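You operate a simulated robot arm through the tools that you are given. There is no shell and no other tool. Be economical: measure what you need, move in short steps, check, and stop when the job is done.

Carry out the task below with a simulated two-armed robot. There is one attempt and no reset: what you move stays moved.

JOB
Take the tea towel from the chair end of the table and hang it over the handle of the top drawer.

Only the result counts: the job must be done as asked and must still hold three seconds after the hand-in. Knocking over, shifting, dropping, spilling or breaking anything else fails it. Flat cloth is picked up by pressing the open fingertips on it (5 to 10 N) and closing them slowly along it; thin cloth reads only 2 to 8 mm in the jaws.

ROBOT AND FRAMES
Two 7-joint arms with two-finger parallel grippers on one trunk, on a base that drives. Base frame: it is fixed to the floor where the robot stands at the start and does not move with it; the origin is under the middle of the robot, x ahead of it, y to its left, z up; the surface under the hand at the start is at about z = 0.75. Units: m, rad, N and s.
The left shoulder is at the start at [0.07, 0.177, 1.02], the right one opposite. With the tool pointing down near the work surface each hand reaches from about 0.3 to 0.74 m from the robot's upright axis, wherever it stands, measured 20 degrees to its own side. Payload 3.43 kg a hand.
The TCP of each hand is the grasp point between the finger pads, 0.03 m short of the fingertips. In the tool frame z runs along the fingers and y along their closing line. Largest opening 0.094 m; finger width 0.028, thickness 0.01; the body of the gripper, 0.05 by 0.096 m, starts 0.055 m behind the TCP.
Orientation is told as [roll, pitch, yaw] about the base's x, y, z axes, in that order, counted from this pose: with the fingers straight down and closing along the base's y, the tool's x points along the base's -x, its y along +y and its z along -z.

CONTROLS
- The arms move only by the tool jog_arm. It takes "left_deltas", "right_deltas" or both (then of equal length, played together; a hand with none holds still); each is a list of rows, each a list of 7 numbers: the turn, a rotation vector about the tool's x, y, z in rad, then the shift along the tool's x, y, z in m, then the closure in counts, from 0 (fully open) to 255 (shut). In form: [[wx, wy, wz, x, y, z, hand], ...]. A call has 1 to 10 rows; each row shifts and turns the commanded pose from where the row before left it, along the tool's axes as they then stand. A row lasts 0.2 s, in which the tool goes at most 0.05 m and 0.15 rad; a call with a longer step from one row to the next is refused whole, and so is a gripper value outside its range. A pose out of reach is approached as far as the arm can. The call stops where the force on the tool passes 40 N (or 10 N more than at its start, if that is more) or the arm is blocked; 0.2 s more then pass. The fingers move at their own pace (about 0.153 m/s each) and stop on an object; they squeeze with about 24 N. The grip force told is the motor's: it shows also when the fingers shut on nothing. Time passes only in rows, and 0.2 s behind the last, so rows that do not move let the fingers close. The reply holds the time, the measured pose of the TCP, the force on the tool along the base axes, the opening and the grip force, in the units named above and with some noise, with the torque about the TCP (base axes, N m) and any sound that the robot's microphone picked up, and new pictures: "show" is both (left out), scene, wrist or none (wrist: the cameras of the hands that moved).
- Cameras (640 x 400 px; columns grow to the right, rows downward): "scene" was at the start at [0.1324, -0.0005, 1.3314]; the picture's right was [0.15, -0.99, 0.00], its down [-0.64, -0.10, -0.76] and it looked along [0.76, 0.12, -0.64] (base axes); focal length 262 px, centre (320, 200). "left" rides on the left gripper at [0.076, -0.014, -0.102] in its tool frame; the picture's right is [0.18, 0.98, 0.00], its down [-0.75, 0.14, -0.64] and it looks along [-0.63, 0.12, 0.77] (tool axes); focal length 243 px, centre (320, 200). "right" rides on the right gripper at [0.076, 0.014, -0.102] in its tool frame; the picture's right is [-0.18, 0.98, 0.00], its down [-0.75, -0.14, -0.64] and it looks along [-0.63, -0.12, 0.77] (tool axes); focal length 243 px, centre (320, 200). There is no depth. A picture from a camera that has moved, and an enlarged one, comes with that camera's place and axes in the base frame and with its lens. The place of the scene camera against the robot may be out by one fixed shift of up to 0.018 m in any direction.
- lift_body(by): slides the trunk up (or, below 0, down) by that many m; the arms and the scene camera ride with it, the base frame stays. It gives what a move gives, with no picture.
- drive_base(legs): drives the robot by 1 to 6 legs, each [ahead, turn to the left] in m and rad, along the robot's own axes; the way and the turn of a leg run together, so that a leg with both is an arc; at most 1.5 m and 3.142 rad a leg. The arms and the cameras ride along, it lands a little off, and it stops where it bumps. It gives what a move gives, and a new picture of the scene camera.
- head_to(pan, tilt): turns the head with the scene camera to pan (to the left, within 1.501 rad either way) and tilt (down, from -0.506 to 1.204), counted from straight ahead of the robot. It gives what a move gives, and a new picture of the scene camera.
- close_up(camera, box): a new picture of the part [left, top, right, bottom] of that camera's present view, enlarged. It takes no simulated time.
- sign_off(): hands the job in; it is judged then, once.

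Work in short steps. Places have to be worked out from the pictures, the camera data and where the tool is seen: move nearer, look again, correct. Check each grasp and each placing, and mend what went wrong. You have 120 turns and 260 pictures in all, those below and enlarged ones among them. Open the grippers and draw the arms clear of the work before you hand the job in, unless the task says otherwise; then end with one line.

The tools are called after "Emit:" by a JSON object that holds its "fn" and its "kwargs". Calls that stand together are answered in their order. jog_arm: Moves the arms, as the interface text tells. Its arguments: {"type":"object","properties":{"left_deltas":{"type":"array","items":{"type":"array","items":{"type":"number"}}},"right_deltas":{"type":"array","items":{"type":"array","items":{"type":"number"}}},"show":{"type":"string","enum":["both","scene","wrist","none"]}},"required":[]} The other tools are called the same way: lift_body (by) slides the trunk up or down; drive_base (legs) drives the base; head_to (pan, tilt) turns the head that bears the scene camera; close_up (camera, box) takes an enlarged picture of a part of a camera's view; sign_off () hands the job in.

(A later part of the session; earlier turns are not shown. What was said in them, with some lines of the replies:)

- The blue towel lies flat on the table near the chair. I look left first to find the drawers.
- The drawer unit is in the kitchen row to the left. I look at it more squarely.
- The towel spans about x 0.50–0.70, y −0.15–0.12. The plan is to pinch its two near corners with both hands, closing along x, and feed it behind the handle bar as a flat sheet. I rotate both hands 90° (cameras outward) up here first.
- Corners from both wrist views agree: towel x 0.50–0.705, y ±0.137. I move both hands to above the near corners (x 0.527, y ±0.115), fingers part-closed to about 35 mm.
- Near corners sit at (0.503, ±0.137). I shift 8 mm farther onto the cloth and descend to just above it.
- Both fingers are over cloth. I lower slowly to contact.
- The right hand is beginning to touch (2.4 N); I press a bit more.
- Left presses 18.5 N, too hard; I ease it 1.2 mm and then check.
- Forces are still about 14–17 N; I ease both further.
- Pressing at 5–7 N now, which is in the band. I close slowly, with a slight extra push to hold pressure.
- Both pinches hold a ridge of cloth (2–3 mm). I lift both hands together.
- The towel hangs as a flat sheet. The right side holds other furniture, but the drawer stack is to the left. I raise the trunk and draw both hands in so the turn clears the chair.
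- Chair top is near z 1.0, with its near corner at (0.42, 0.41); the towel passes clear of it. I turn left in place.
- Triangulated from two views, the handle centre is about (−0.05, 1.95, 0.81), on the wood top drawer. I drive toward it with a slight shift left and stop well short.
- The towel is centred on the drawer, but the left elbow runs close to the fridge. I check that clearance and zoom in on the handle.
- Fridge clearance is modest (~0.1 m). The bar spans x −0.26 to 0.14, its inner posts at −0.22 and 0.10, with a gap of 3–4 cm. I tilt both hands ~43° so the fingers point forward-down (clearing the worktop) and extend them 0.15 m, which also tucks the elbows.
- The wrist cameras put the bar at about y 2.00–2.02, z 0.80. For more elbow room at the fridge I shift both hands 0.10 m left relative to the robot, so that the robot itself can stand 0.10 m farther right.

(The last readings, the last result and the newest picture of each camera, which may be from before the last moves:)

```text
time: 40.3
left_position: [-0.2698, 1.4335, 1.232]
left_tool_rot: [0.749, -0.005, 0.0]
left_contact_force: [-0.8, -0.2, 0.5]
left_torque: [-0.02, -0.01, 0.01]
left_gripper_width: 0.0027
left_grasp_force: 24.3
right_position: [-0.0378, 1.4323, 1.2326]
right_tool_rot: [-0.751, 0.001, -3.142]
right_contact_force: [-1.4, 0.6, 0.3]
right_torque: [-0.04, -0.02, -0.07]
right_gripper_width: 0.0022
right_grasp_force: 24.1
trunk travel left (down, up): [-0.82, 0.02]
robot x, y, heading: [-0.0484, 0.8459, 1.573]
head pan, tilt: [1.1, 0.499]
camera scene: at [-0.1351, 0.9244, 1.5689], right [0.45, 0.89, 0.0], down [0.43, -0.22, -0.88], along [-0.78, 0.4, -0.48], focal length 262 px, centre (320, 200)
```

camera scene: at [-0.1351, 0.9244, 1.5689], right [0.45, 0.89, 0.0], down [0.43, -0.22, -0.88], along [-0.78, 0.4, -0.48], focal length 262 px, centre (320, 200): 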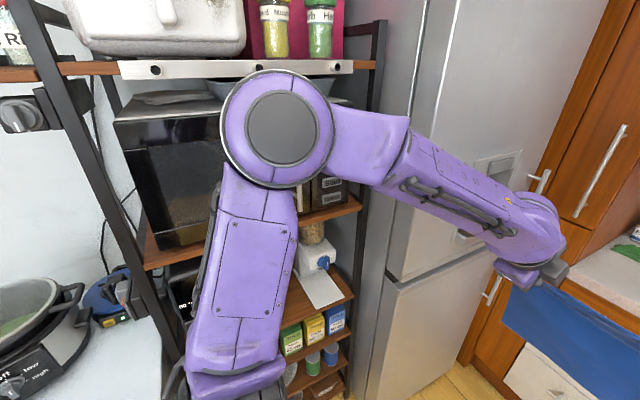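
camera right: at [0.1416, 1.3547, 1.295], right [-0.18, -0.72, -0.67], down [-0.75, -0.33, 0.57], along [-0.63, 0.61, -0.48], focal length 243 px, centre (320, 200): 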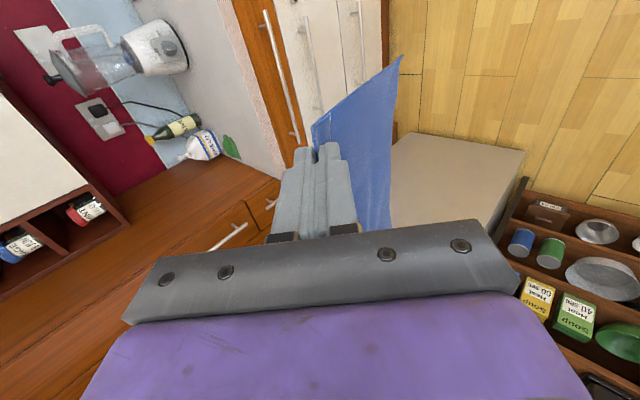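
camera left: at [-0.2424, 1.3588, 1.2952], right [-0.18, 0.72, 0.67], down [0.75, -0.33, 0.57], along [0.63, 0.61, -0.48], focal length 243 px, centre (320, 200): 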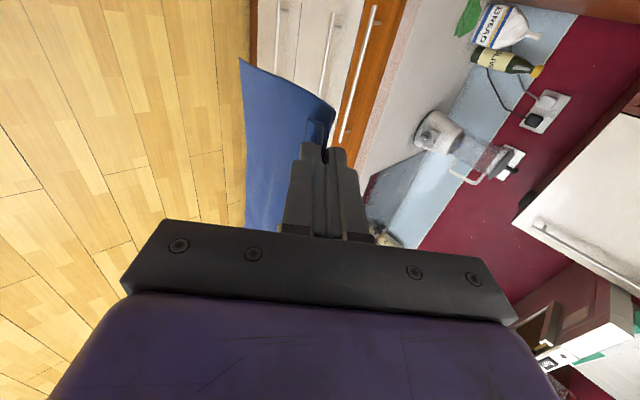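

The elbow flares only ~0.04 m more, so moving right 0.10 m is a net gain. I drive ahead 0.45 m with a 0.10 m offset to the right.

Emit:
{"fn": "drive_base", "kwargs": {"legs": [[0, -0.22], [0.46, 0], [0, 0.22]]}}

Emit:
{"fn": "head_to", "kwargs": {"pan": 0.15, "tilt": 0.8}}

```text
time: 44.6
left_position: [-0.1665, 1.889, 1.2311]
left_tool_rot: [0.749, 0.001, 0.005]
left_contact_force: [0.1, 0.2, 0.3]
left_torque: [-0.03, 0.01, -0.01]
left_gripper_width: 0.0028
left_grasp_force: 24.0
right_position: [0.0659, 1.8887, 1.2325]
right_tool_rot: [-0.749, -0.003, -3.137]
right_contact_force: [-1.1, 0.9, -1.3]
right_torque: [-0.06, 0.04, 0.0]
right_gripper_width: 0.0023
right_grasp_force: 24.0
trunk travel left (down, up): [-0.82, 0.02]
robot x, y, heading: [0.0537, 1.3007, 1.572]
head pan, tilt: [1.1, 0.499]
camera scene: at [-0.0305, 1.3808, 1.569], right [0.45, 0.89, 0.0], down [0.43, -0.22, -0.88], along [-0.78, 0.4, -0.48], focal length 262 px, centre (320, 200)
```

scene: 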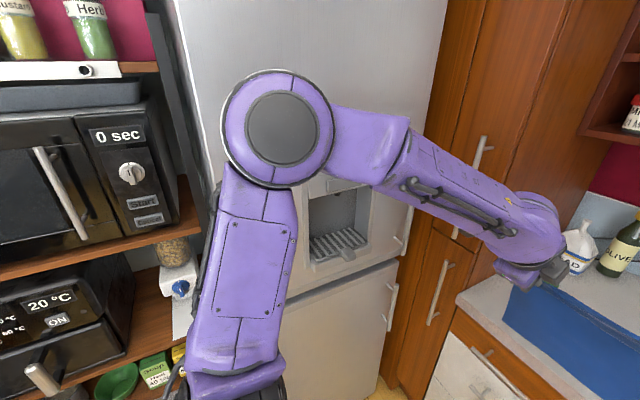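

```text
time: 45.9
left_position: [-0.1675, 1.8886, 1.233]
left_tool_rot: [0.749, 0.0, 0.004]
left_contact_force: [0.9, -0.7, 0.9]
left_torque: [-0.02, -0.02, -0.03]
left_gripper_width: 0.0029
left_grasp_force: 24.1
right_position: [0.0648, 1.8881, 1.2314]
right_tool_rot: [-0.75, 0.0, -3.137]
right_contact_force: [-1.8, -0.6, 0.9]
right_torque: [0.0, 0.0, 0.04]
right_gripper_width: 0.0024
right_grasp_force: 23.8
trunk travel left (down, up): [-0.82, 0.02]
robot x, y, heading: [0.0509, 1.3011, 1.576]
head pan, tilt: [0.15, 0.799]
camera scene: at [0.0375, 1.4184, 1.5431], right [0.99, 0.15, 0.0], down [0.11, -0.71, -0.7], along [-0.11, 0.69, -0.72], focal length 262 px, centre (320, 200)
```

scene: 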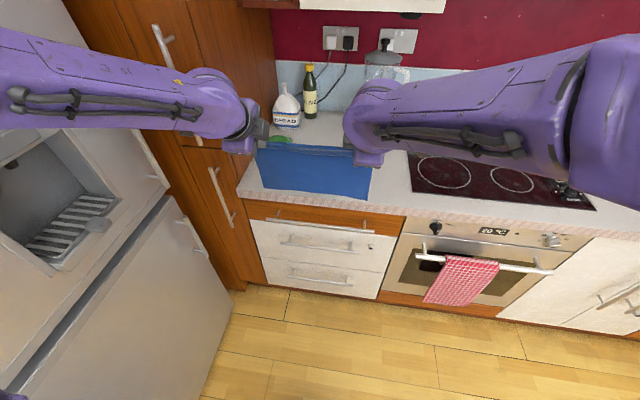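

No contact. I re-measure the bar from all three cameras at this closer spot.

Emit:
{"fn": "close_up", "kwargs": {"camera": "scene", "box": [230, 170, 430, 295]}}

Emit:
{"fn": "close_up", "kwargs": {"camera": "left", "box": [0, 0, 640, 400]}}

Emit:
{"fn": "close_up", "kwargs": {"camera": "right", "box": [0, 0, 640, 400]}}

```text
3.20 times, centred on (330, 232) of scene
camera zoom: at [0.0375, 1.4184, 1.5431], right [0.99, 0.15, 0.0], down [0.11, -0.71, -0.7], along [-0.11, 0.69, -0.72], focal length 839 px, centre (288, 96)
```

zoom: 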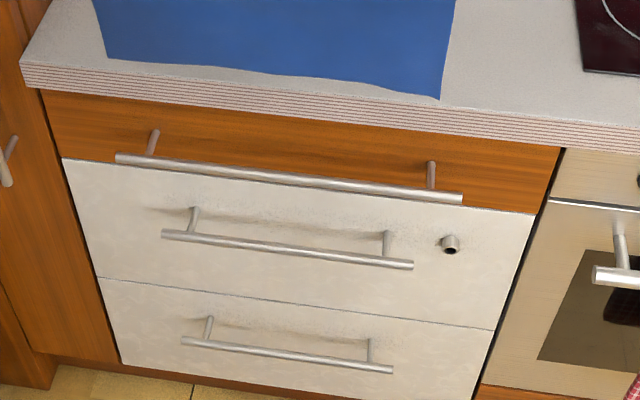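

```text
1.00 times, centred on (320, 200) of left (not enlarged: the box is as wide or as high as the picture)
camera zoom: at [-0.2423, 1.8071, 1.2968], right [-0.19, 0.72, 0.67], down [0.76, -0.33, 0.57], along [0.63, 0.61, -0.48], focal length 243 px, centre (320, 200)
```

zoom: 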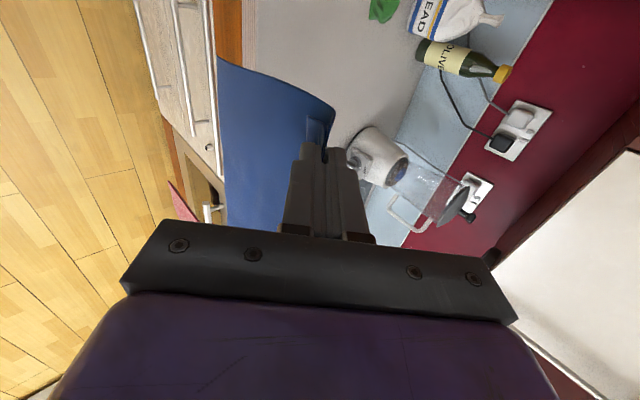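

```text
1.00 times, centred on (320, 200) of right (not enlarged: the box is as wide or as high as the picture)
camera zoom: at [0.1402, 1.8076, 1.2973], right [-0.18, -0.72, -0.67], down [-0.75, -0.34, 0.57], along [-0.63, 0.61, -0.48], focal length 243 px, centre (320, 200)
```

zoom: 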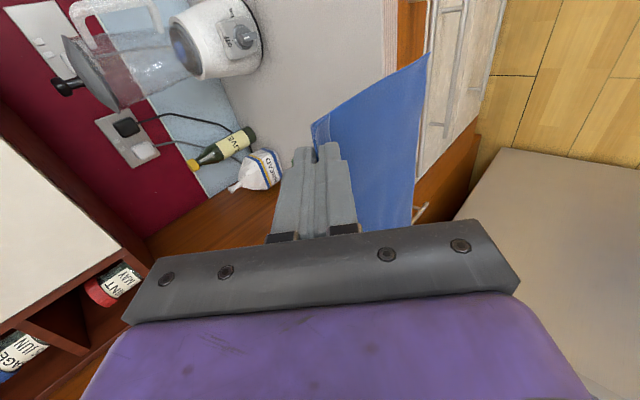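

Triangulating: bar axis y≈2.007, z≈0.80; panel y≈2.05; worktop lip y≈2.017, underside z≈0.88. So I'll let the towel hang against the lip edge so its free edge drops behind the bar. First I lower the trunk and extend, stopping about 3 cm in front of the lip.

Emit:
{"fn": "lift_body", "kwargs": {"by": -0.19}}

Emit:
{"fn": "jog_arm", "kwargs": {"left_deltas": [[0, 0, 0, 0, 0.0183, 0.01704, 255], [0, 0, 0, 0, 0.0183, 0.01704, 255], [0, 0, 0, 0, 0.0183, 0.01704, 255], [0, 0, 0, 0, 0, 0, 255]], "right_deltas": [[0, 0, 0, 0, -0.0183, 0.01704, 255], [0, 0, 0, 0, -0.0183, 0.01704, 255], [0, 0, 0, 0, -0.0183, 0.01704, 255], [0, 0, 0, 0, 0, 0, 255]]}}

```text
time: 48.0
left_position: [-0.1657, 1.8865, 1.0433]
left_tool_rot: [0.75, 0.0, 0.004]
left_contact_force: [0.9, 0.2, 0.3]
left_torque: [-0.02, -0.04, 0.02]
left_gripper_width: 0.0024
left_grasp_force: 23.7
right_position: [0.0647, 1.887, 1.0431]
right_tool_rot: [-0.75, -0.001, -3.136]
right_contact_force: [-0.9, 0.2, -0.1]
right_torque: [-0.03, 0.05, 0.0]
right_gripper_width: 0.0027
right_grasp_force: 24.1
trunk travel left (down, up): [-0.63, 0.21]
robot x, y, heading: [0.0549, 1.3009, 1.574]
head pan, tilt: [0.15, 0.799]
```

```text
time: 49.0
left_position: [-0.1684, 1.9612, 1.0397]
left_tool_rot: [0.75, -0.001, 0.007]
left_contact_force: [0.5, -0.6, 0.9]
left_torque: [0.01, 0.03, 0.01]
left_gripper_width: 0.0025
left_grasp_force: 23.8
right_position: [0.0619, 1.9619, 1.0439]
right_tool_rot: [-0.75, 0.0, -3.136]
right_contact_force: [-0.5, -0.2, 0.5]
right_torque: [0.01, 0.01, 0.03]
right_gripper_width: 0.0025
right_grasp_force: 23.6
trunk travel left (down, up): [-0.63, 0.21]
robot x, y, heading: [0.0536, 1.3001, 1.576]
head pan, tilt: [0.15, 0.799]
camera scene: at [0.0377, 1.4171, 1.3533], right [0.99, 0.15, 0.0], down [0.11, -0.71, -0.7], along [-0.11, 0.69, -0.72], focal length 262 px, centre (320, 200)
camera right: at [0.1383, 1.8815, 1.1084], right [-0.18, -0.72, -0.67], down [-0.75, -0.34, 0.57], along [-0.63, 0.61, -0.48], focal length 243 px, centre (320, 200)
camera left: at [-0.2422, 1.8809, 1.1051], right [-0.19, 0.72, 0.67], down [0.76, -0.33, 0.57], along [0.63, 0.61, -0.48], focal length 243 px, centre (320, 200)
```

scene: 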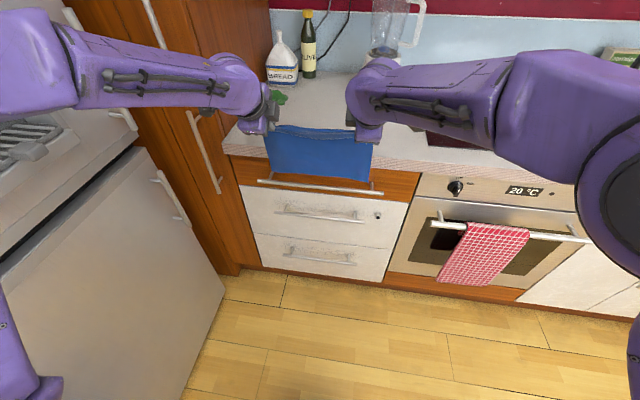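
right: 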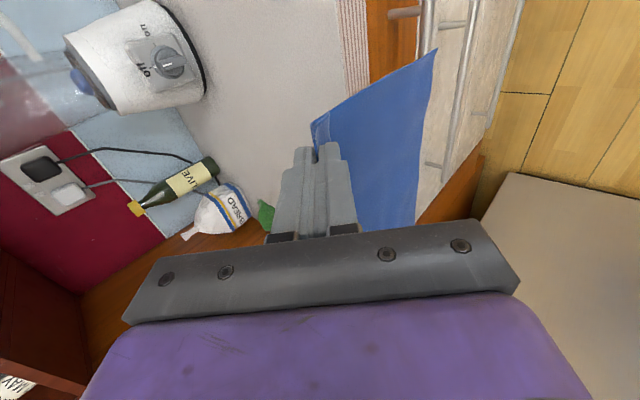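
left: 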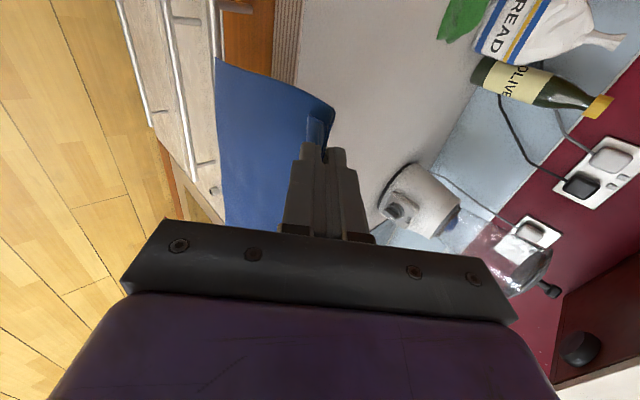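

Wrist views refine this: bar y≈2.02, lip y≈2.037, panel ≈2.067, towel bottom at z≈0.86 and y≈1.984. I move forward 0.05 m so the towel hangs just at the lip, above the gap.

Emit:
{"fn": "jog_arm", "kwargs": {"left_deltas": [[0, 0, 0, 0, 0.0092, 0.0085, 255], [0, 0, 0, 0, 0.0092, 0.0085, 255], [0, 0, 0, 0, 0.0092, 0.0085, 255], [0, 0, 0, 0, 0.0092, 0.0085, 255], [0, 0, 0, 0, 0, 0, 255], [0, 0, 0, 0, 0, 0, 255]], "right_deltas": [[0, 0, 0, 0, -0.0092, 0.0085, 255], [0, 0, 0, 0, -0.0092, 0.0085, 255], [0, 0, 0, 0, -0.0092, 0.0085, 255], [0, 0, 0, 0, -0.0092, 0.0085, 255], [0, 0, 0, 0, 0, 0, 255], [0, 0, 0, 0, 0, 0, 255]]}}

```text
time: 50.4
left_position: [-0.1677, 2.0129, 1.0412]
left_tool_rot: [0.75, 0.0, 0.007]
left_contact_force: [1.7, 0.3, 0.0]
left_torque: [-0.05, -0.02, -0.02]
left_gripper_width: 0.0026
left_grasp_force: 24.3
right_position: [0.0634, 2.0127, 1.0414]
right_tool_rot: [-0.748, -0.001, -3.136]
right_contact_force: [-0.5, 0.6, 0.6]
right_torque: [-0.03, 0.01, -0.02]
right_gripper_width: 0.0024
right_grasp_force: 24.4
trunk travel left (down, up): [-0.63, 0.21]
robot x, y, heading: [0.0506, 1.2989, 1.579]
head pan, tilt: [0.15, 0.799]
camera scene: at [0.0376, 1.4188, 1.3531], right [0.99, 0.15, 0.0], down [0.11, -0.71, -0.7], along [-0.11, 0.69, -0.72], focal length 262 px, centre (320, 200)
camera right: at [0.1388, 1.9328, 1.1074], right [-0.18, -0.72, -0.67], down [-0.75, -0.34, 0.57], along [-0.63, 0.61, -0.48], focal length 243 px, centre (320, 200)
camera left: at [-0.2425, 1.9324, 1.1058], right [-0.19, 0.72, 0.67], down [0.76, -0.33, 0.57], along [0.63, 0.61, -0.48], focal length 243 px, centre (320, 200)
```

scene: 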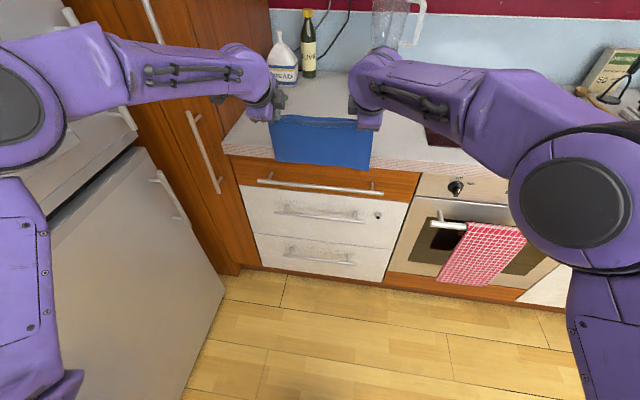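
right: 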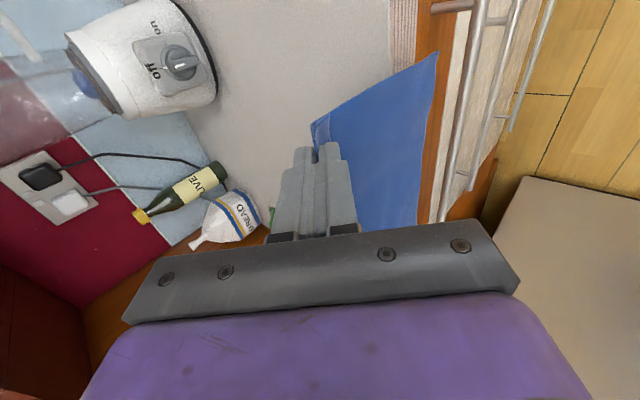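
left: 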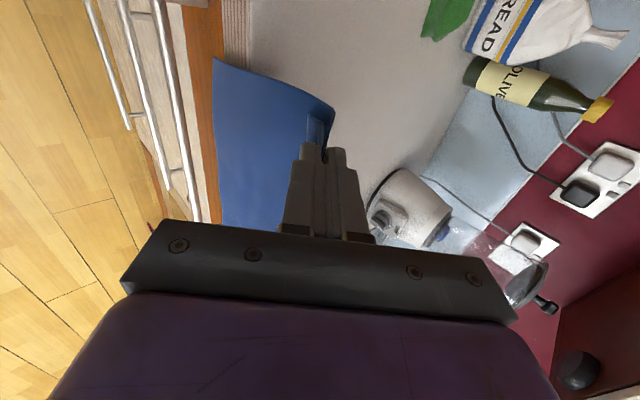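

The towel hangs at y≈2.03, the bar at ≈2.024 and the lip at ≈2.04. I go 10 mm further so it hugs the lip, then descend 0.06 m and look.

Emit:
{"fn": "jog_arm", "kwargs": {"left_deltas": [[0, 0, 0, 0, 0.0073, 0.0068, 255], [0, 0, 0, 0, 0, 0, 255], [0, 0, 0, 0, -0.0102, 0.011, 255], [0, 0, 0, 0, -0.0102, 0.011, 255], [0, 0, 0, 0, -0.0102, 0.011, 255], [0, 0, 0, 0, -0.0102, 0.011, 255], [0, 0, 0, 0, 0, 0, 255]], "right_deltas": [[0, 0, 0, 0, -0.0073, 0.0068, 255], [0, 0, 0, 0, 0, 0, 255], [0, 0, 0, 0, 0.0102, 0.011, 255], [0, 0, 0, 0, 0.0102, 0.011, 255], [0, 0, 0, 0, 0.0102, 0.011, 255], [0, 0, 0, 0, 0.0102, 0.011, 255], [0, 0, 0, 0, 0, 0, 255]]}}

Emit:
{"fn": "close_up", "kwargs": {"camera": "scene", "box": [220, 90, 420, 215]}}

```text
time: 52.0
left_position: [-0.1669, 2.0228, 0.9812]
left_tool_rot: [0.751, 0.0, 0.005]
left_contact_force: [0.1, -0.2, 0.1]
left_torque: [-0.02, 0.02, 0.0]
left_gripper_width: 0.0025
left_grasp_force: 23.8
right_position: [0.0639, 2.0225, 0.983]
right_tool_rot: [-0.752, -0.002, -3.137]
right_contact_force: [-0.9, 0.2, 0.1]
right_torque: [-0.06, 0.02, -0.05]
right_gripper_width: 0.0027
right_grasp_force: 23.6
trunk travel left (down, up): [-0.63, 0.21]
robot x, y, heading: [0.0513, 1.2985, 1.579]
head pan, tilt: [0.15, 0.799]
camera scene: at [0.0377, 1.4177, 1.3532], right [0.99, 0.15, 0.0], down [0.11, -0.71, -0.7], along [-0.11, 0.69, -0.72], focal length 262 px, centre (320, 200)
camera right: at [0.1397, 1.9422, 1.0478], right [-0.18, -0.72, -0.67], down [-0.75, -0.34, 0.57], along [-0.63, 0.61, -0.48], focal length 243 px, centre (320, 200)
camera left: at [-0.2428, 1.9421, 1.0463], right [-0.19, 0.72, 0.67], down [0.76, -0.33, 0.57], along [0.63, 0.61, -0.48], focal length 243 px, centre (320, 200)
```

scene: 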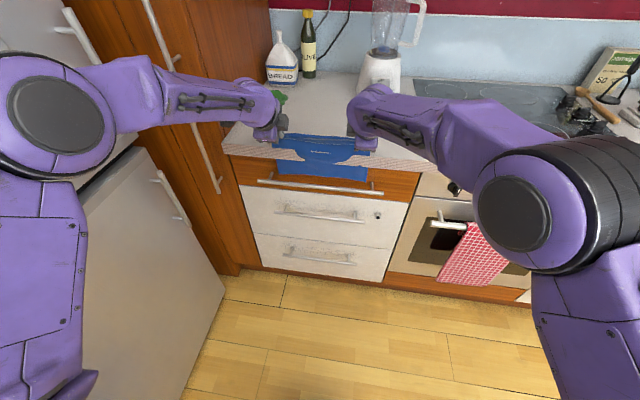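
right: 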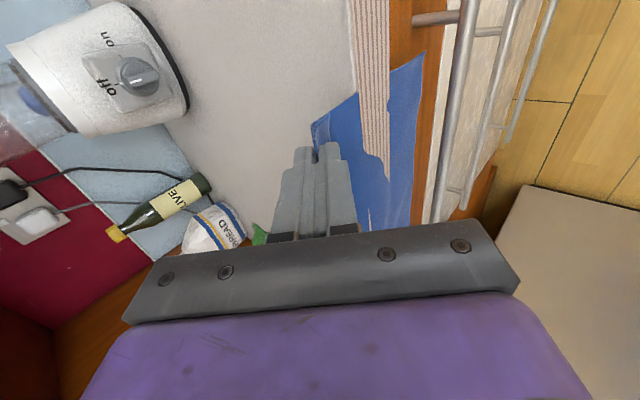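
left: 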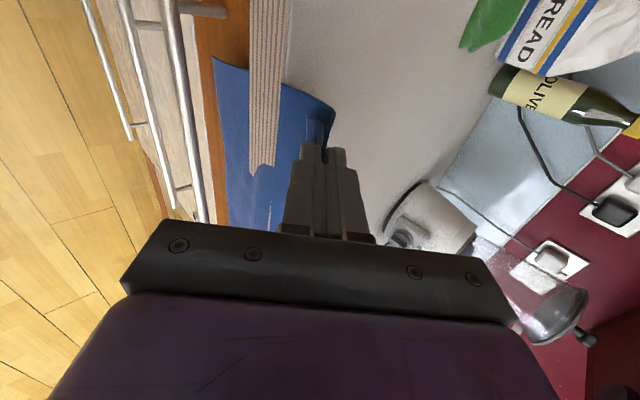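

```text
3.20 times, centred on (320, 152) of scene
camera zoom: at [0.0377, 1.4177, 1.3532], right [0.99, 0.15, 0.0], down [0.11, -0.71, -0.7], along [-0.11, 0.69, -0.72], focal length 839 px, centre (320, 352)
```

zoom: 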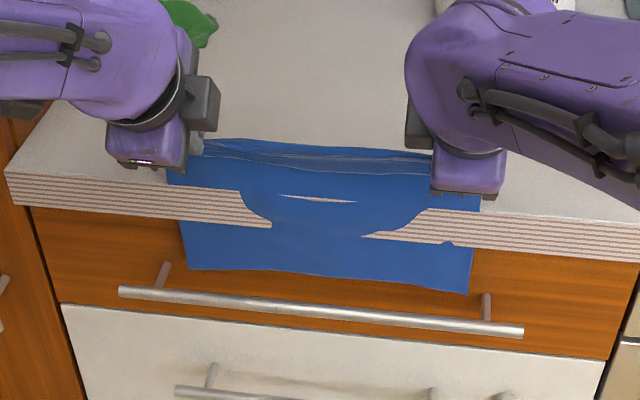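

The towel's free edge hangs at y≈2.04–2.05, z≈0.81, above the gap and behind the bar. I descend a further 0.025 m, then down and back so the fingers clear the worktop edge.

Emit:
{"fn": "jog_arm", "kwargs": {"left_deltas": [[0, 0, 0, 0, -0.0085, 0.0091, 255], [0, 0, 0, 0, -0.0085, 0.0091, 255], [0, 0, 0, 0, 0, 0, 255]], "right_deltas": [[0, 0, 0, 0, 0.0085, 0.0091, 255], [0, 0, 0, 0, 0.0085, 0.0091, 255], [0, 0, 0, 0, 0, 0, 255]], "show": "wrist"}}

Emit:
{"fn": "close_up", "kwargs": {"camera": "scene", "box": [220, 90, 420, 215]}}

```text
time: 52.8
left_position: [-0.17, 2.0227, 0.9583]
left_tool_rot: [0.751, 0.0, 0.003]
left_contact_force: [1.2, 0.7, -0.2]
left_torque: [-0.06, -0.02, -0.04]
left_gripper_width: 0.0028
left_grasp_force: 23.6
right_position: [0.0638, 2.0221, 0.9584]
right_tool_rot: [-0.75, 0.0, -3.136]
right_contact_force: [-2.3, -0.8, -1.2]
right_torque: [-0.01, 0.0, 0.0]
right_gripper_width: 0.0023
right_grasp_force: 24.2
trunk travel left (down, up): [-0.63, 0.21]
robot x, y, heading: [0.0538, 1.3008, 1.574]
head pan, tilt: [0.15, 0.799]
camera right: at [0.1398, 1.9424, 1.0228], right [-0.18, -0.72, -0.67], down [-0.75, -0.34, 0.57], along [-0.63, 0.61, -0.48], focal length 243 px, centre (320, 200)
camera left: at [-0.2436, 1.9423, 1.0219], right [-0.19, 0.72, 0.67], down [0.76, -0.33, 0.57], along [0.63, 0.61, -0.48], focal length 243 px, centre (320, 200)
```

right: 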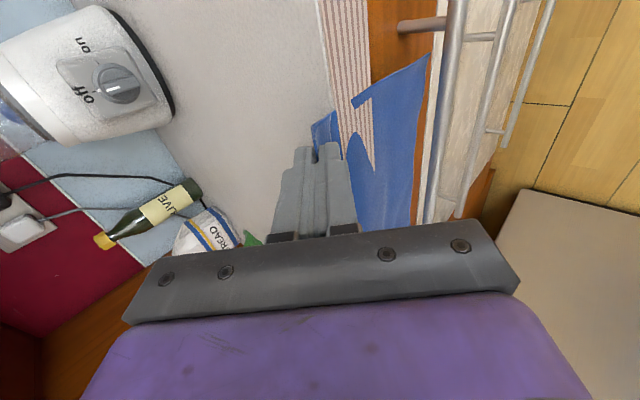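
left: 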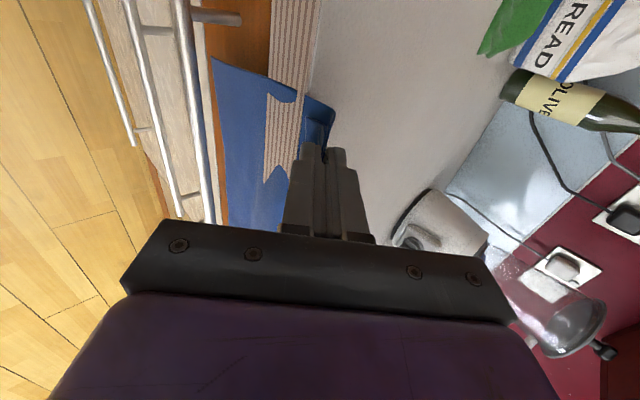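

```text
3.20 times, centred on (320, 152) of scene
camera zoom: at [0.0377, 1.4181, 1.3531], right [0.99, 0.15, 0.0], down [0.11, -0.71, -0.7], along [-0.11, 0.69, -0.72], focal length 839 px, centre (320, 352)
```

zoom: 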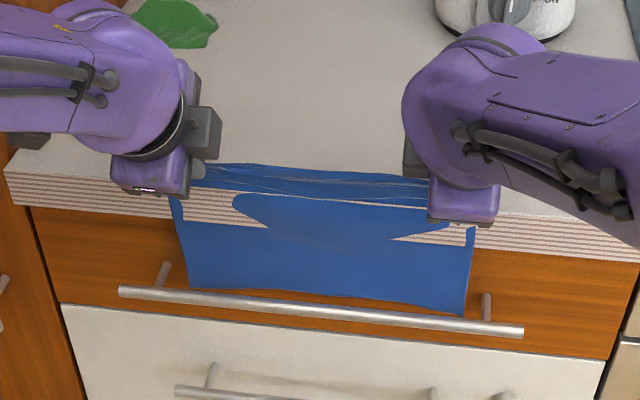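

The free edge is now just tucked behind the bar. I go down 0.03 m while easing back 18 mm.

Emit:
{"fn": "jog_arm", "kwargs": {"left_deltas": [[0, 0, 0, 0, -0.0051, 0.0055, 255], [0, 0, 0, 0, -0.0084, 0.0024, 255], [0, 0, 0, 0, -0.0084, 0.0024, 255], [0, 0, 0, 0, -0.0084, 0.0024, 255], [0, 0, 0, 0, -0.0084, 0.0024, 255], [0, 0, 0, 0, 0, 0, 255]], "right_deltas": [[0, 0, 0, 0, 0.0051, 0.0055, 255], [0, 0, 0, 0, 0.0084, 0.0024, 255], [0, 0, 0, 0, 0.0084, 0.0024, 255], [0, 0, 0, 0, 0.0084, 0.0024, 255], [0, 0, 0, 0, 0.0084, 0.0024, 255], [0, 0, 0, 0, 0, 0, 255]], "show": "wrist"}}

Emit:
{"fn": "close_up", "kwargs": {"camera": "scene", "box": [220, 90, 420, 215]}}

```text
time: 54.1
left_position: [-0.1676, 2.0053, 0.9198]
left_tool_rot: [0.751, -0.001, 0.004]
left_contact_force: [18.1, -0.3, 0.5]
left_torque: [0.0, -0.38, -0.34]
left_gripper_width: 0.0026
left_grasp_force: 24.0
right_position: [0.0749, 2.0099, 0.9208]
right_tool_rot: [-0.747, -0.023, 3.123]
right_contact_force: [-17.0, -0.3, 0.3]
right_torque: [-0.02, 0.36, 0.37]
right_gripper_width: 0.0025
right_grasp_force: 23.8
trunk travel left (down, up): [-0.63, 0.21]
robot x, y, heading: [0.0523, 1.3035, 1.573]
head pan, tilt: [0.15, 0.799]
camera right: at [0.1507, 1.928, 0.9857], right [-0.21, -0.72, -0.66], down [-0.75, -0.32, 0.58], along [-0.63, 0.62, -0.47], focal length 243 px, centre (320, 200)
camera left: at [-0.2418, 1.9242, 0.9842], right [-0.19, 0.72, 0.67], down [0.75, -0.33, 0.57], along [0.63, 0.61, -0.48], focal length 243 px, centre (320, 200)
```

right: 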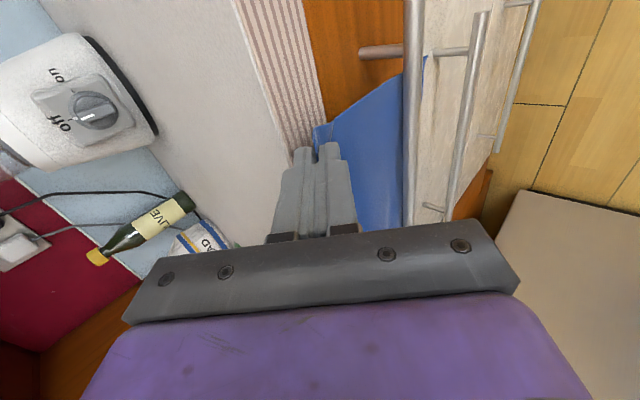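
left: 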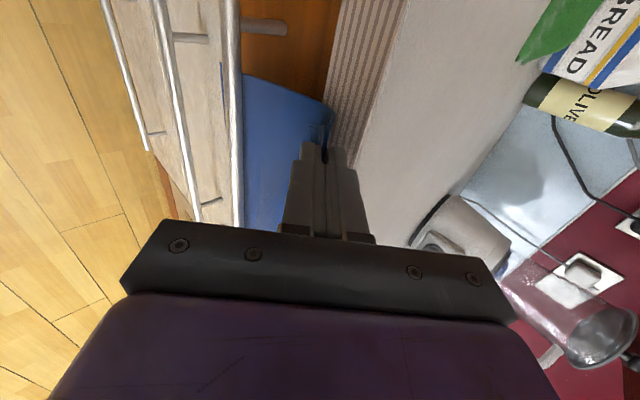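

```text
3.20 times, centred on (320, 152) of scene
camera zoom: at [0.0375, 1.4184, 1.3531], right [0.99, 0.15, 0.0], down [0.11, -0.71, -0.7], along [-0.11, 0.69, -0.72], focal length 839 px, centre (320, 352)
```

zoom: 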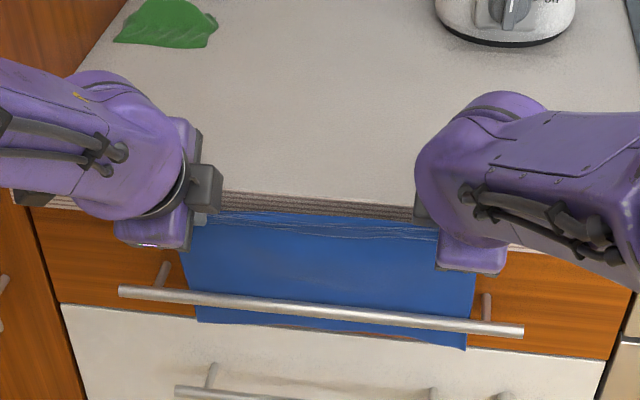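

The towel is now behind the bar. But the right hand drifted ~11 mm outward (arm limit), tensioning the cloth to 18 N, so I shift the left hand 9 mm inward to relieve it.

Emit:
{"fn": "jog_arm", "kwargs": {"left_deltas": [[0, 0, 0, -0.005, 0, 0, 255], [0, 0, 0, -0.005, 0, 0, 255]], "show": "none"}}

```text
time: 54.8
left_position: [-0.159, 2.0047, 0.921]
left_tool_rot: [0.751, 0.003, 0.007]
left_contact_force: [6.5, -0.8, -0.2]
left_torque: [-0.01, -0.14, -0.16]
left_gripper_width: 0.0027
left_grasp_force: 23.6
right_position: [0.0781, 2.0098, 0.9225]
right_tool_rot: [-0.748, -0.016, 3.123]
right_contact_force: [-5.8, -1.2, 0.6]
right_torque: [-0.03, 0.14, 0.1]
right_gripper_width: 0.0025
right_grasp_force: 23.9
trunk travel left (down, up): [-0.63, 0.21]
robot x, y, heading: [0.0539, 1.3024, 1.579]
head pan, tilt: [0.15, 0.799]
```

Tension is down to 6 N. Now I bring both hands back over the bar (−45 mm y, −30 mm z).

Emit:
{"fn": "jog_arm", "kwargs": {"left_deltas": [[0, 0, 0, -0.002, -0.0135, -0.0023, 255], [0, 0, 0, -0.002, -0.0135, -0.0023, 255], [0, 0, 0, 0, -0.0135, -0.0023, 255], [0, 0, 0, 0, -0.0135, -0.0023, 255], [0, 0, 0, 0, 0, 0, 255]], "right_deltas": [[0, 0, 0, 0, 0.0135, -0.0023, 255], [0, 0, 0, 0, 0.0135, -0.0023, 255], [0, 0, 0, 0, 0.0135, -0.0023, 255], [0, 0, 0, 0, 0.0135, -0.0023, 255], [0, 0, 0, 0, 0, 0, 255]], "show": "wrist"}}

Emit:
{"fn": "close_up", "kwargs": {"camera": "scene", "box": [220, 90, 420, 215]}}

```text
time: 56.1
left_position: [-0.1511, 1.9595, 0.8885]
left_tool_rot: [0.748, -0.003, 0.004]
left_contact_force: [8.0, 0.2, -2.6]
left_torque: [-0.05, -0.13, -0.16]
left_gripper_width: 0.0027
left_grasp_force: 24.3
right_position: [0.0806, 1.9465, 0.8366]
right_tool_rot: [-0.651, -0.022, 3.113]
right_contact_force: [-9.1, 0.2, 2.7]
right_torque: [0.06, 0.24, 0.17]
right_gripper_width: 0.0024
right_grasp_force: 23.9
trunk travel left (down, up): [-0.63, 0.21]
robot x, y, heading: [0.0502, 1.3026, 1.579]
head pan, tilt: [0.15, 0.799]
stopped in row 5 (right hand): the arm was blocked; the commanded pose is now the measured one
camera right: at [0.1551, 1.8722, 0.9078], right [-0.22, -0.78, -0.59], down [-0.75, -0.25, 0.61], along [-0.63, 0.58, -0.52], focal length 243 px, centre (320, 200)
camera left: at [-0.2264, 1.8784, 0.9532], right [-0.19, 0.72, 0.67], down [0.75, -0.33, 0.57], along [0.63, 0.61, -0.48], focal length 243 px, centre (320, 200)
```

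right: 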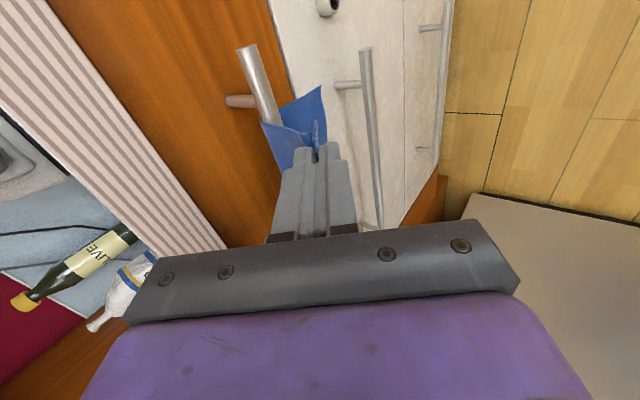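
left: 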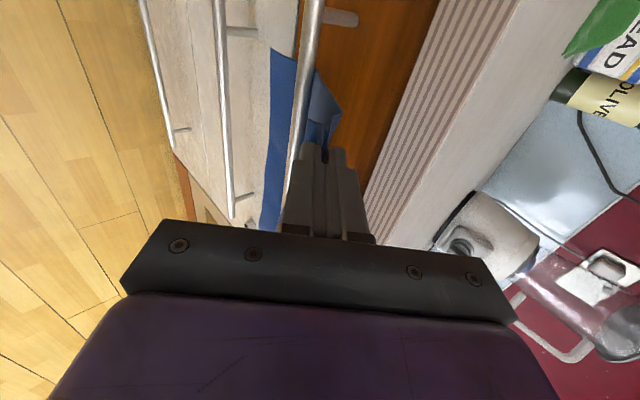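

```text
3.20 times, centred on (320, 152) of scene
camera zoom: at [0.0381, 1.4184, 1.3531], right [0.99, 0.15, 0.0], down [0.11, -0.71, -0.7], along [-0.11, 0.69, -0.72], focal length 839 px, centre (320, 352)
```

zoom: 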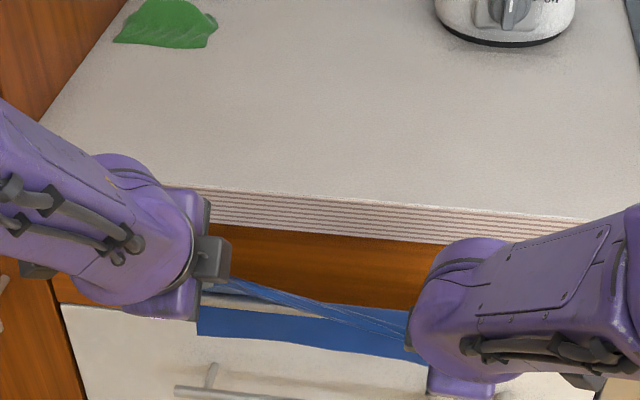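

The right arm was blocked and dropped lower than the left. I look at the whole right arm before moving on.

Emit:
{"fn": "head_to", "kwargs": {"pan": -0.5, "tilt": 0.75}}

```text
time: 57.2
left_position: [-0.1525, 1.9597, 0.8881]
left_tool_rot: [0.749, -0.001, 0.006]
left_contact_force: [11.9, -0.5, -2.7]
left_torque: [-0.06, -0.22, -0.26]
left_gripper_width: 0.0027
left_grasp_force: 24.0
right_position: [0.0797, 1.9487, 0.8378]
right_tool_rot: [-0.654, -0.02, 3.112]
right_contact_force: [-12.4, 0.8, 3.1]
right_torque: [0.08, 0.31, 0.19]
right_gripper_width: 0.0025
right_grasp_force: 24.1
trunk travel left (down, up): [-0.63, 0.21]
robot x, y, heading: [0.0548, 1.3006, 1.573]
head pan, tilt: [-0.499, 0.75]
camera scene: at [0.0894, 1.4116, 1.3571], right [0.88, -0.47, 0.0], down [-0.32, -0.6, -0.73], along [0.35, 0.64, -0.68], focal length 262 px, centre (320, 200)
```

scene: 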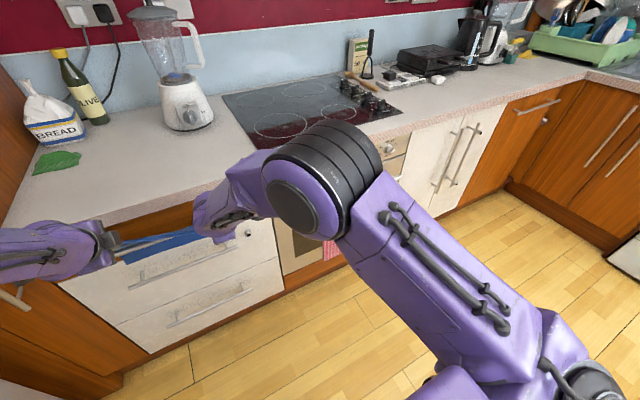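

The right arm is simply at a joint limit; nothing is touched. Its tip is already in front of the bar at bar height, which suffices, so I lower the left hand to match (−40 mm) and shift it 12 mm inward to take out the tension.

Emit:
{"fn": "jog_arm", "kwargs": {"left_deltas": [[0, 0, 0, -0.003, -0.0075, 0.0066, 255], [0, 0, 0, -0.003, -0.0075, 0.0066, 255], [0, 0, 0, -0.003, -0.0075, 0.0066, 255], [0, 0, 0, -0.003, -0.0075, 0.0066, 255], [0, 0, 0, 0, 0, 0, 255]], "show": "wrist"}}

Emit:
{"fn": "head_to", "kwargs": {"pan": 0.15, "tilt": 0.8}}

Emit:
{"fn": "close_up", "kwargs": {"camera": "scene", "box": [220, 115, 420, 240]}}

Emit:
{"fn": "close_up", "kwargs": {"camera": "right", "box": [160, 0, 480, 200]}}

```text
time: 58.4
left_position: [-0.1399, 1.9566, 0.8484]
left_tool_rot: [0.75, 0.0, 0.005]
left_contact_force: [-0.2, 0.7, 0.1]
left_torque: [-0.08, 0.03, -0.03]
left_gripper_width: 0.0029
left_grasp_force: 24.0
right_position: [0.0813, 1.9474, 0.8368]
right_tool_rot: [-0.652, -0.019, 3.11]
right_contact_force: [0.3, 0.7, -0.4]
right_torque: [0.02, 0.01, 0.01]
right_gripper_width: 0.0024
right_grasp_force: 23.7
trunk travel left (down, up): [-0.63, 0.21]
robot x, y, heading: [0.0517, 1.2987, 1.578]
head pan, tilt: [-0.499, 0.75]
camera left: at [-0.2155, 1.8752, 0.9137], right [-0.19, 0.72, 0.67], down [0.76, -0.33, 0.57], along [0.63, 0.61, -0.48], focal length 243 px, centre (320, 200)
```

left: 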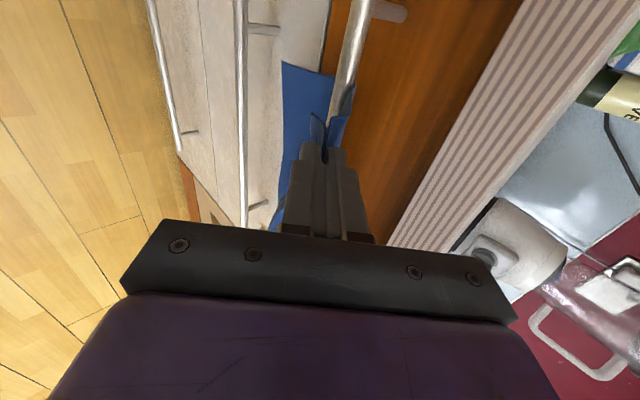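

```text
time: 59.4
left_position: [-0.1402, 1.9554, 0.849]
left_tool_rot: [0.75, 0.0, 0.006]
left_contact_force: [-0.2, 0.5, 0.9]
left_torque: [0.0, 0.0, 0.0]
left_gripper_width: 0.0029
left_grasp_force: 24.4
right_position: [0.0806, 1.9487, 0.838]
right_tool_rot: [-0.651, -0.019, 3.11]
right_contact_force: [0.1, 0.8, 0.1]
right_torque: [0.01, 0.0, 0.03]
right_gripper_width: 0.0025
right_grasp_force: 24.2
trunk travel left (down, up): [-0.63, 0.21]
robot x, y, heading: [0.0509, 1.3012, 1.571]
head pan, tilt: [0.15, 0.799]
camera scene: at [0.0378, 1.4183, 1.3531], right [0.99, 0.15, 0.0], down [0.11, -0.71, -0.7], along [-0.11, 0.69, -0.72], focal length 262 px, centre (320, 200)
```

scene: 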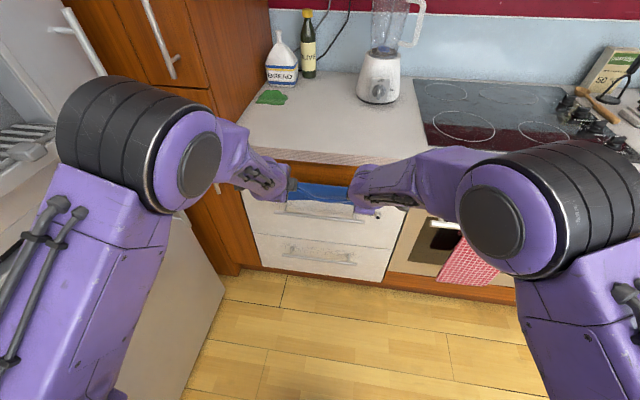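

```text
3.20 times, centred on (320, 178) of scene
camera zoom: at [0.0378, 1.4183, 1.3531], right [0.99, 0.15, 0.0], down [0.11, -0.71, -0.7], along [-0.11, 0.69, -0.72], focal length 839 px, centre (320, 272)
```

zoom: 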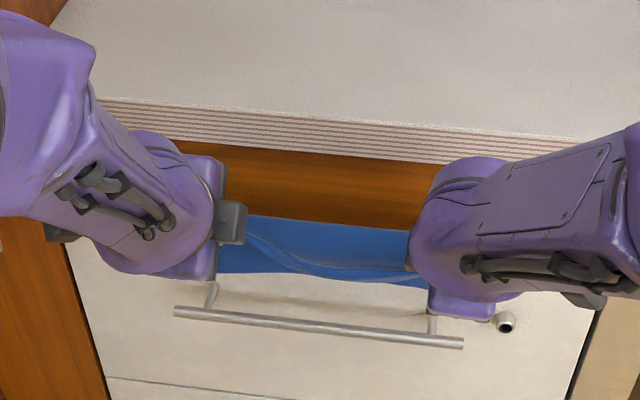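

```text
2.00 times, centred on (320, 100) of right
camera zoom: at [0.1556, 1.8723, 0.9088], right [-0.22, -0.77, -0.59], down [-0.75, -0.25, 0.61], along [-0.62, 0.58, -0.52], focal length 485 px, centre (320, 400)
```

zoom: 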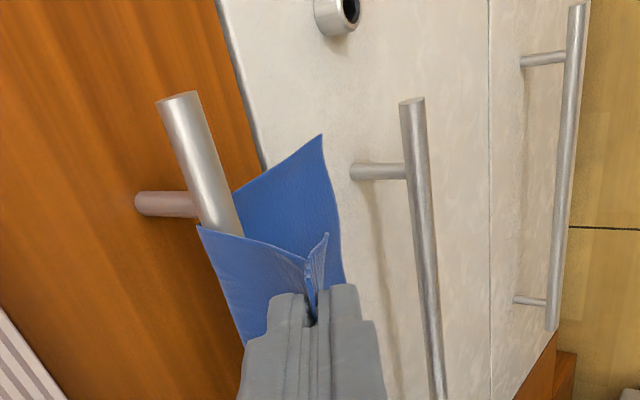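

The towel goes over the bar and down behind it, slack and tension-free. I open both hands modestly and look.

Emit:
{"fn": "jog_arm", "kwargs": {"left_deltas": [[0, 0, 0, 0, 0, 0, 230], [0, 0, 0, 0, 0, 0, 205], [0, 0, 0, 0, 0, 0, 180], [0, 0, 0, 0, 0, 0, 160], [0, 0, 0, 0, 0, 0, 160]], "right_deltas": [[0, 0, 0, 0, 0, 0, 230], [0, 0, 0, 0, 0, 0, 205], [0, 0, 0, 0, 0, 0, 180], [0, 0, 0, 0, 0, 0, 160], [0, 0, 0, 0, 0, 0, 160]], "show": "wrist"}}

```text
time: 60.6
left_position: [-0.1413, 1.9561, 0.85]
left_tool_rot: [0.749, 0.0, 0.005]
left_contact_force: [0.5, -0.4, -0.9]
left_torque: [0.01, 0.01, 0.01]
left_gripper_width: 0.0353
left_grasp_force: 0.0
right_position: [0.0809, 1.9469, 0.837]
right_tool_rot: [-0.654, -0.02, 3.112]
right_contact_force: [-0.1, 0.6, 0.5]
right_torque: [-0.02, -0.01, -0.01]
right_gripper_width: 0.0349
right_grasp_force: 0.0
trunk travel left (down, up): [-0.63, 0.21]
robot x, y, heading: [0.0495, 1.2982, 1.573]
head pan, tilt: [0.15, 0.799]
camera right: at [0.1556, 1.8723, 0.9089], right [-0.22, -0.77, -0.59], down [-0.75, -0.25, 0.61], along [-0.62, 0.58, -0.52], focal length 243 px, centre (320, 200)
camera left: at [-0.2152, 1.8753, 0.9137], right [-0.19, 0.72, 0.67], down [0.76, -0.33, 0.57], along [0.63, 0.61, -0.48], focal length 243 px, centre (320, 200)
```

right: 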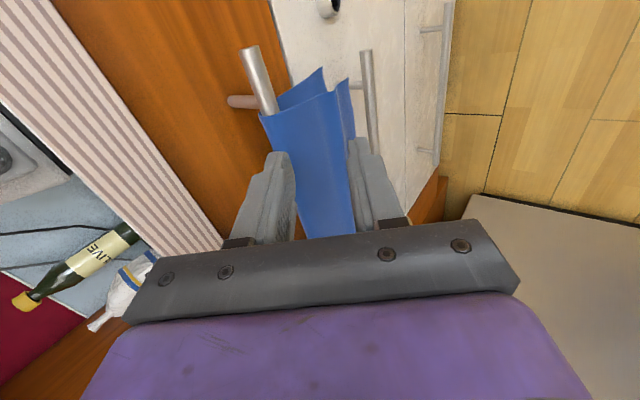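
left: 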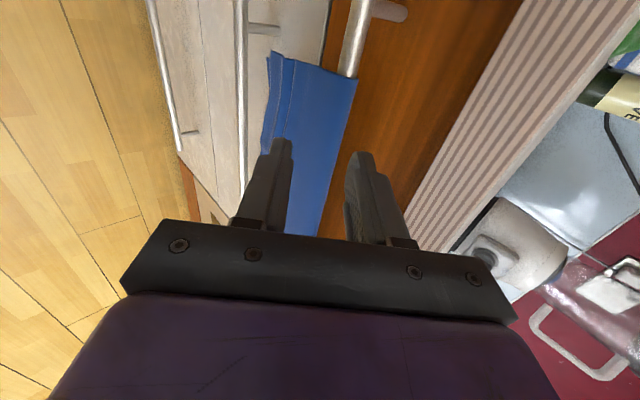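

Released, and the towel hangs over the bar between the fingers. I withdraw both hands straight back along their fingers.

Emit:
{"fn": "jog_arm", "kwargs": {"left_deltas": [[0, 0, 0, 0, 0, -0.01, 160], [0, 0, 0, 0, 0, -0.015, 160], [0, 0, 0, 0, 0, -0.015, 160], [0, 0, 0, 0, 0, -0.02, 160], [0, 0, 0, 0, 0, -0.02, 160]], "right_deltas": [[0, 0, 0, 0, 0, -0.01, 160], [0, 0, 0, 0, 0, -0.015, 160], [0, 0, 0, 0, 0, -0.015, 160], [0, 0, 0, 0, 0, -0.02, 160], [0, 0, 0, 0, 0, -0.02, 160]]}}

```text
time: 61.6
left_position: [-0.1407, 1.9137, 0.8922]
left_tool_rot: [0.749, 0.0, 0.005]
left_contact_force: [-0.1, -0.9, -0.2]
left_torque: [0.0, 0.02, -0.02]
left_gripper_width: 0.035
left_grasp_force: 0.1
right_position: [0.092, 1.8806, 0.7936]
right_tool_rot: [-0.481, -0.022, 3.083]
right_contact_force: [0.5, -0.3, 0.4]
right_torque: [0.01, 0.0, -0.04]
right_gripper_width: 0.0353
right_grasp_force: 0.0
trunk travel left (down, up): [-0.63, 0.21]
robot x, y, heading: [0.0551, 1.3034, 1.575]
head pan, tilt: [0.15, 0.799]
stopped in row 5 (right hand): the arm was blocked; the commanded pose is now the measured one
camera scene: at [0.038, 1.4171, 1.3532], right [0.99, 0.15, 0.0], down [0.11, -0.71, -0.7], along [-0.11, 0.69, -0.72], focal length 262 px, centre (320, 200)
camera right: at [0.1655, 1.8159, 0.8775], right [-0.25, -0.86, -0.45], down [-0.75, -0.13, 0.65], along [-0.62, 0.5, -0.61], focal length 243 px, centre (320, 200)
camera left: at [-0.2149, 1.8334, 0.9569], right [-0.19, 0.72, 0.67], down [0.76, -0.33, 0.57], along [0.63, 0.61, -0.48], focal length 243 px, centre (320, 200)
```

scene: 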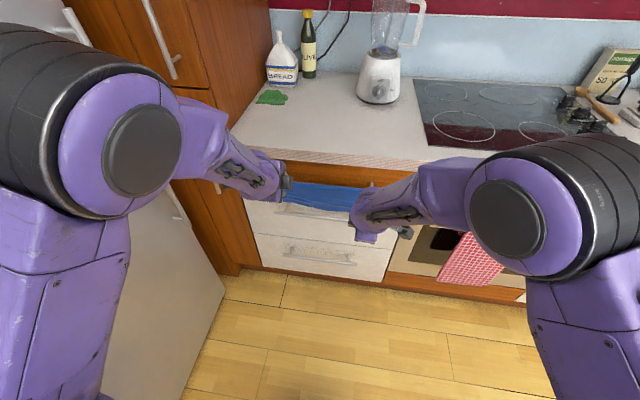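
right: 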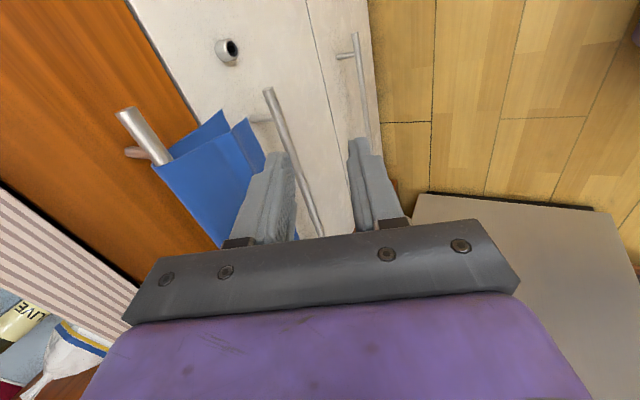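
left: 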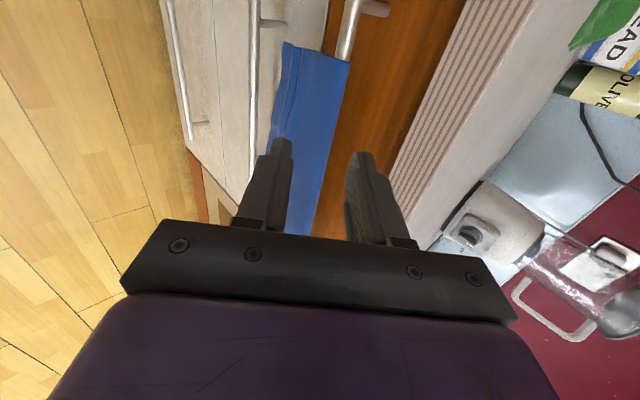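

The towel hangs draped over the bar with both hands free of it. I back the base straight off.

Emit:
{"fn": "drive_base", "kwargs": {"legs": [[-0.25, 0]]}}

Emit:
{"fn": "close_up", "kwargs": {"camera": "scene", "box": [220, 100, 420, 225]}}

```text
time: 63.4
left_position: [-0.1389, 1.6693, 0.8924]
left_tool_rot: [0.751, -0.001, 0.002]
left_contact_force: [0.7, -0.1, -0.5]
left_torque: [-0.02, 0.02, -0.02]
left_gripper_width: 0.0351
left_grasp_force: 0.0
right_position: [0.0933, 1.6359, 0.7952]
right_tool_rot: [-0.482, -0.022, 3.08]
right_contact_force: [-0.7, 0.1, 0.6]
right_torque: [0.01, 0.0, -0.03]
right_gripper_width: 0.0349
right_grasp_force: 0.1
trunk travel left (down, up): [-0.63, 0.21]
robot x, y, heading: [0.0533, 1.0569, 1.569]
head pan, tilt: [0.15, 0.799]
camera scene: at [0.0386, 1.1734, 1.3531], right [0.99, 0.15, 0.0], down [0.11, -0.71, -0.7], along [-0.1, 0.69, -0.72], focal length 262 px, centre (320, 200)
```

scene: 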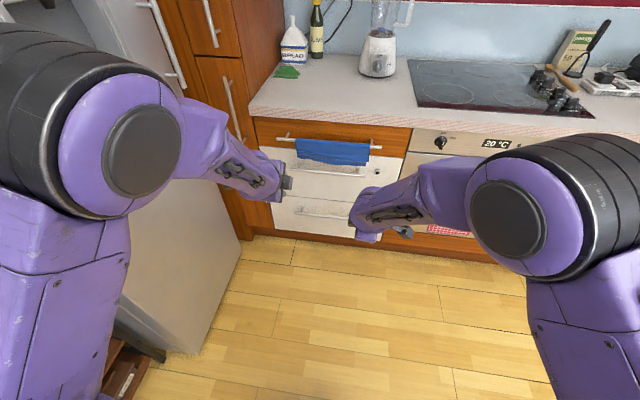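

```text
3.20 times, centred on (320, 162) of scene
camera zoom: at [0.0386, 1.1734, 1.3531], right [0.99, 0.15, 0.0], down [0.11, -0.71, -0.7], along [-0.1, 0.69, -0.72], focal length 839 px, centre (320, 320)
```

zoom: 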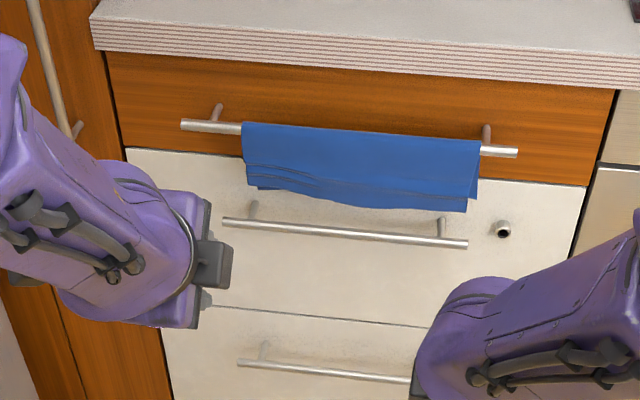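

The towel is neatly draped over the top drawer's handle, balanced front and back. I open the grippers fully and let time pass to confirm it stays.

Emit:
{"fn": "jog_arm", "kwargs": {"left_deltas": [[0, 0, 0, 0, 0, 0, 0], [0, 0, 0, 0, 0, 0, 0], [0, 0, 0, 0, 0, 0, 0], [0, 0, 0, 0, 0, 0, 0], [0, 0, 0, 0, 0, 0, 0], [0, 0, 0, 0, 0, 0, 0], [0, 0, 0, 0, 0, 0, 0], [0, 0, 0, 0, 0, 0, 0]], "right_deltas": [[0, 0, 0, 0, 0, 0, 0], [0, 0, 0, 0, 0, 0, 0], [0, 0, 0, 0, 0, 0, 0], [0, 0, 0, 0, 0, 0, 0], [0, 0, 0, 0, 0, 0, 0], [0, 0, 0, 0, 0, 0, 0], [0, 0, 0, 0, 0, 0, 0], [0, 0, 0, 0, 0, 0, 0]], "show": "none"}}

Emit:
{"fn": "close_up", "kwargs": {"camera": "scene", "box": [220, 100, 420, 225]}}

```text
time: 65.2
left_position: [-0.1382, 1.6711, 0.8919]
left_tool_rot: [0.75, 0.001, 0.003]
left_contact_force: [-0.8, -0.2, 0.3]
left_torque: [0.0, 0.05, 0.01]
left_gripper_width: 0.0941
left_grasp_force: 0.0
right_position: [0.0939, 1.6364, 0.7939]
right_tool_rot: [-0.48, -0.024, 3.08]
right_contact_force: [-0.8, 0.9, -0.3]
right_torque: [0.04, 0.03, -0.01]
right_gripper_width: 0.0939
right_grasp_force: 0.1
trunk travel left (down, up): [-0.63, 0.21]
robot x, y, heading: [0.0505, 1.0574, 1.566]
head pan, tilt: [0.15, 0.799]
```

```text
3.20 times, centred on (320, 162) of scene
camera zoom: at [0.0386, 1.1736, 1.3531], right [0.99, 0.15, 0.0], down [0.11, -0.71, -0.7], along [-0.1, 0.69, -0.72], focal length 839 px, centre (320, 320)
```

zoom: 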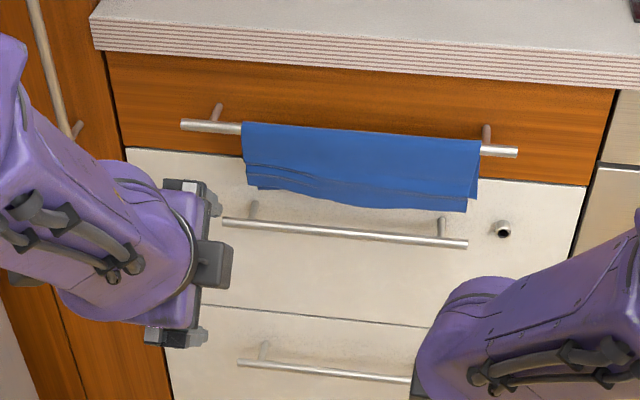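

The towel hasn't moved, and both grippers are open and clear. I hand the job in.

Emit:
{"fn": "sign_off", "kwargs": {}}

```text
The job is handed in.
```

The tea towel from the chair end of the table now hangs over the top drawer's handle; it had not moved in the last check before I handed the job in, and I saw nothing else shifted.
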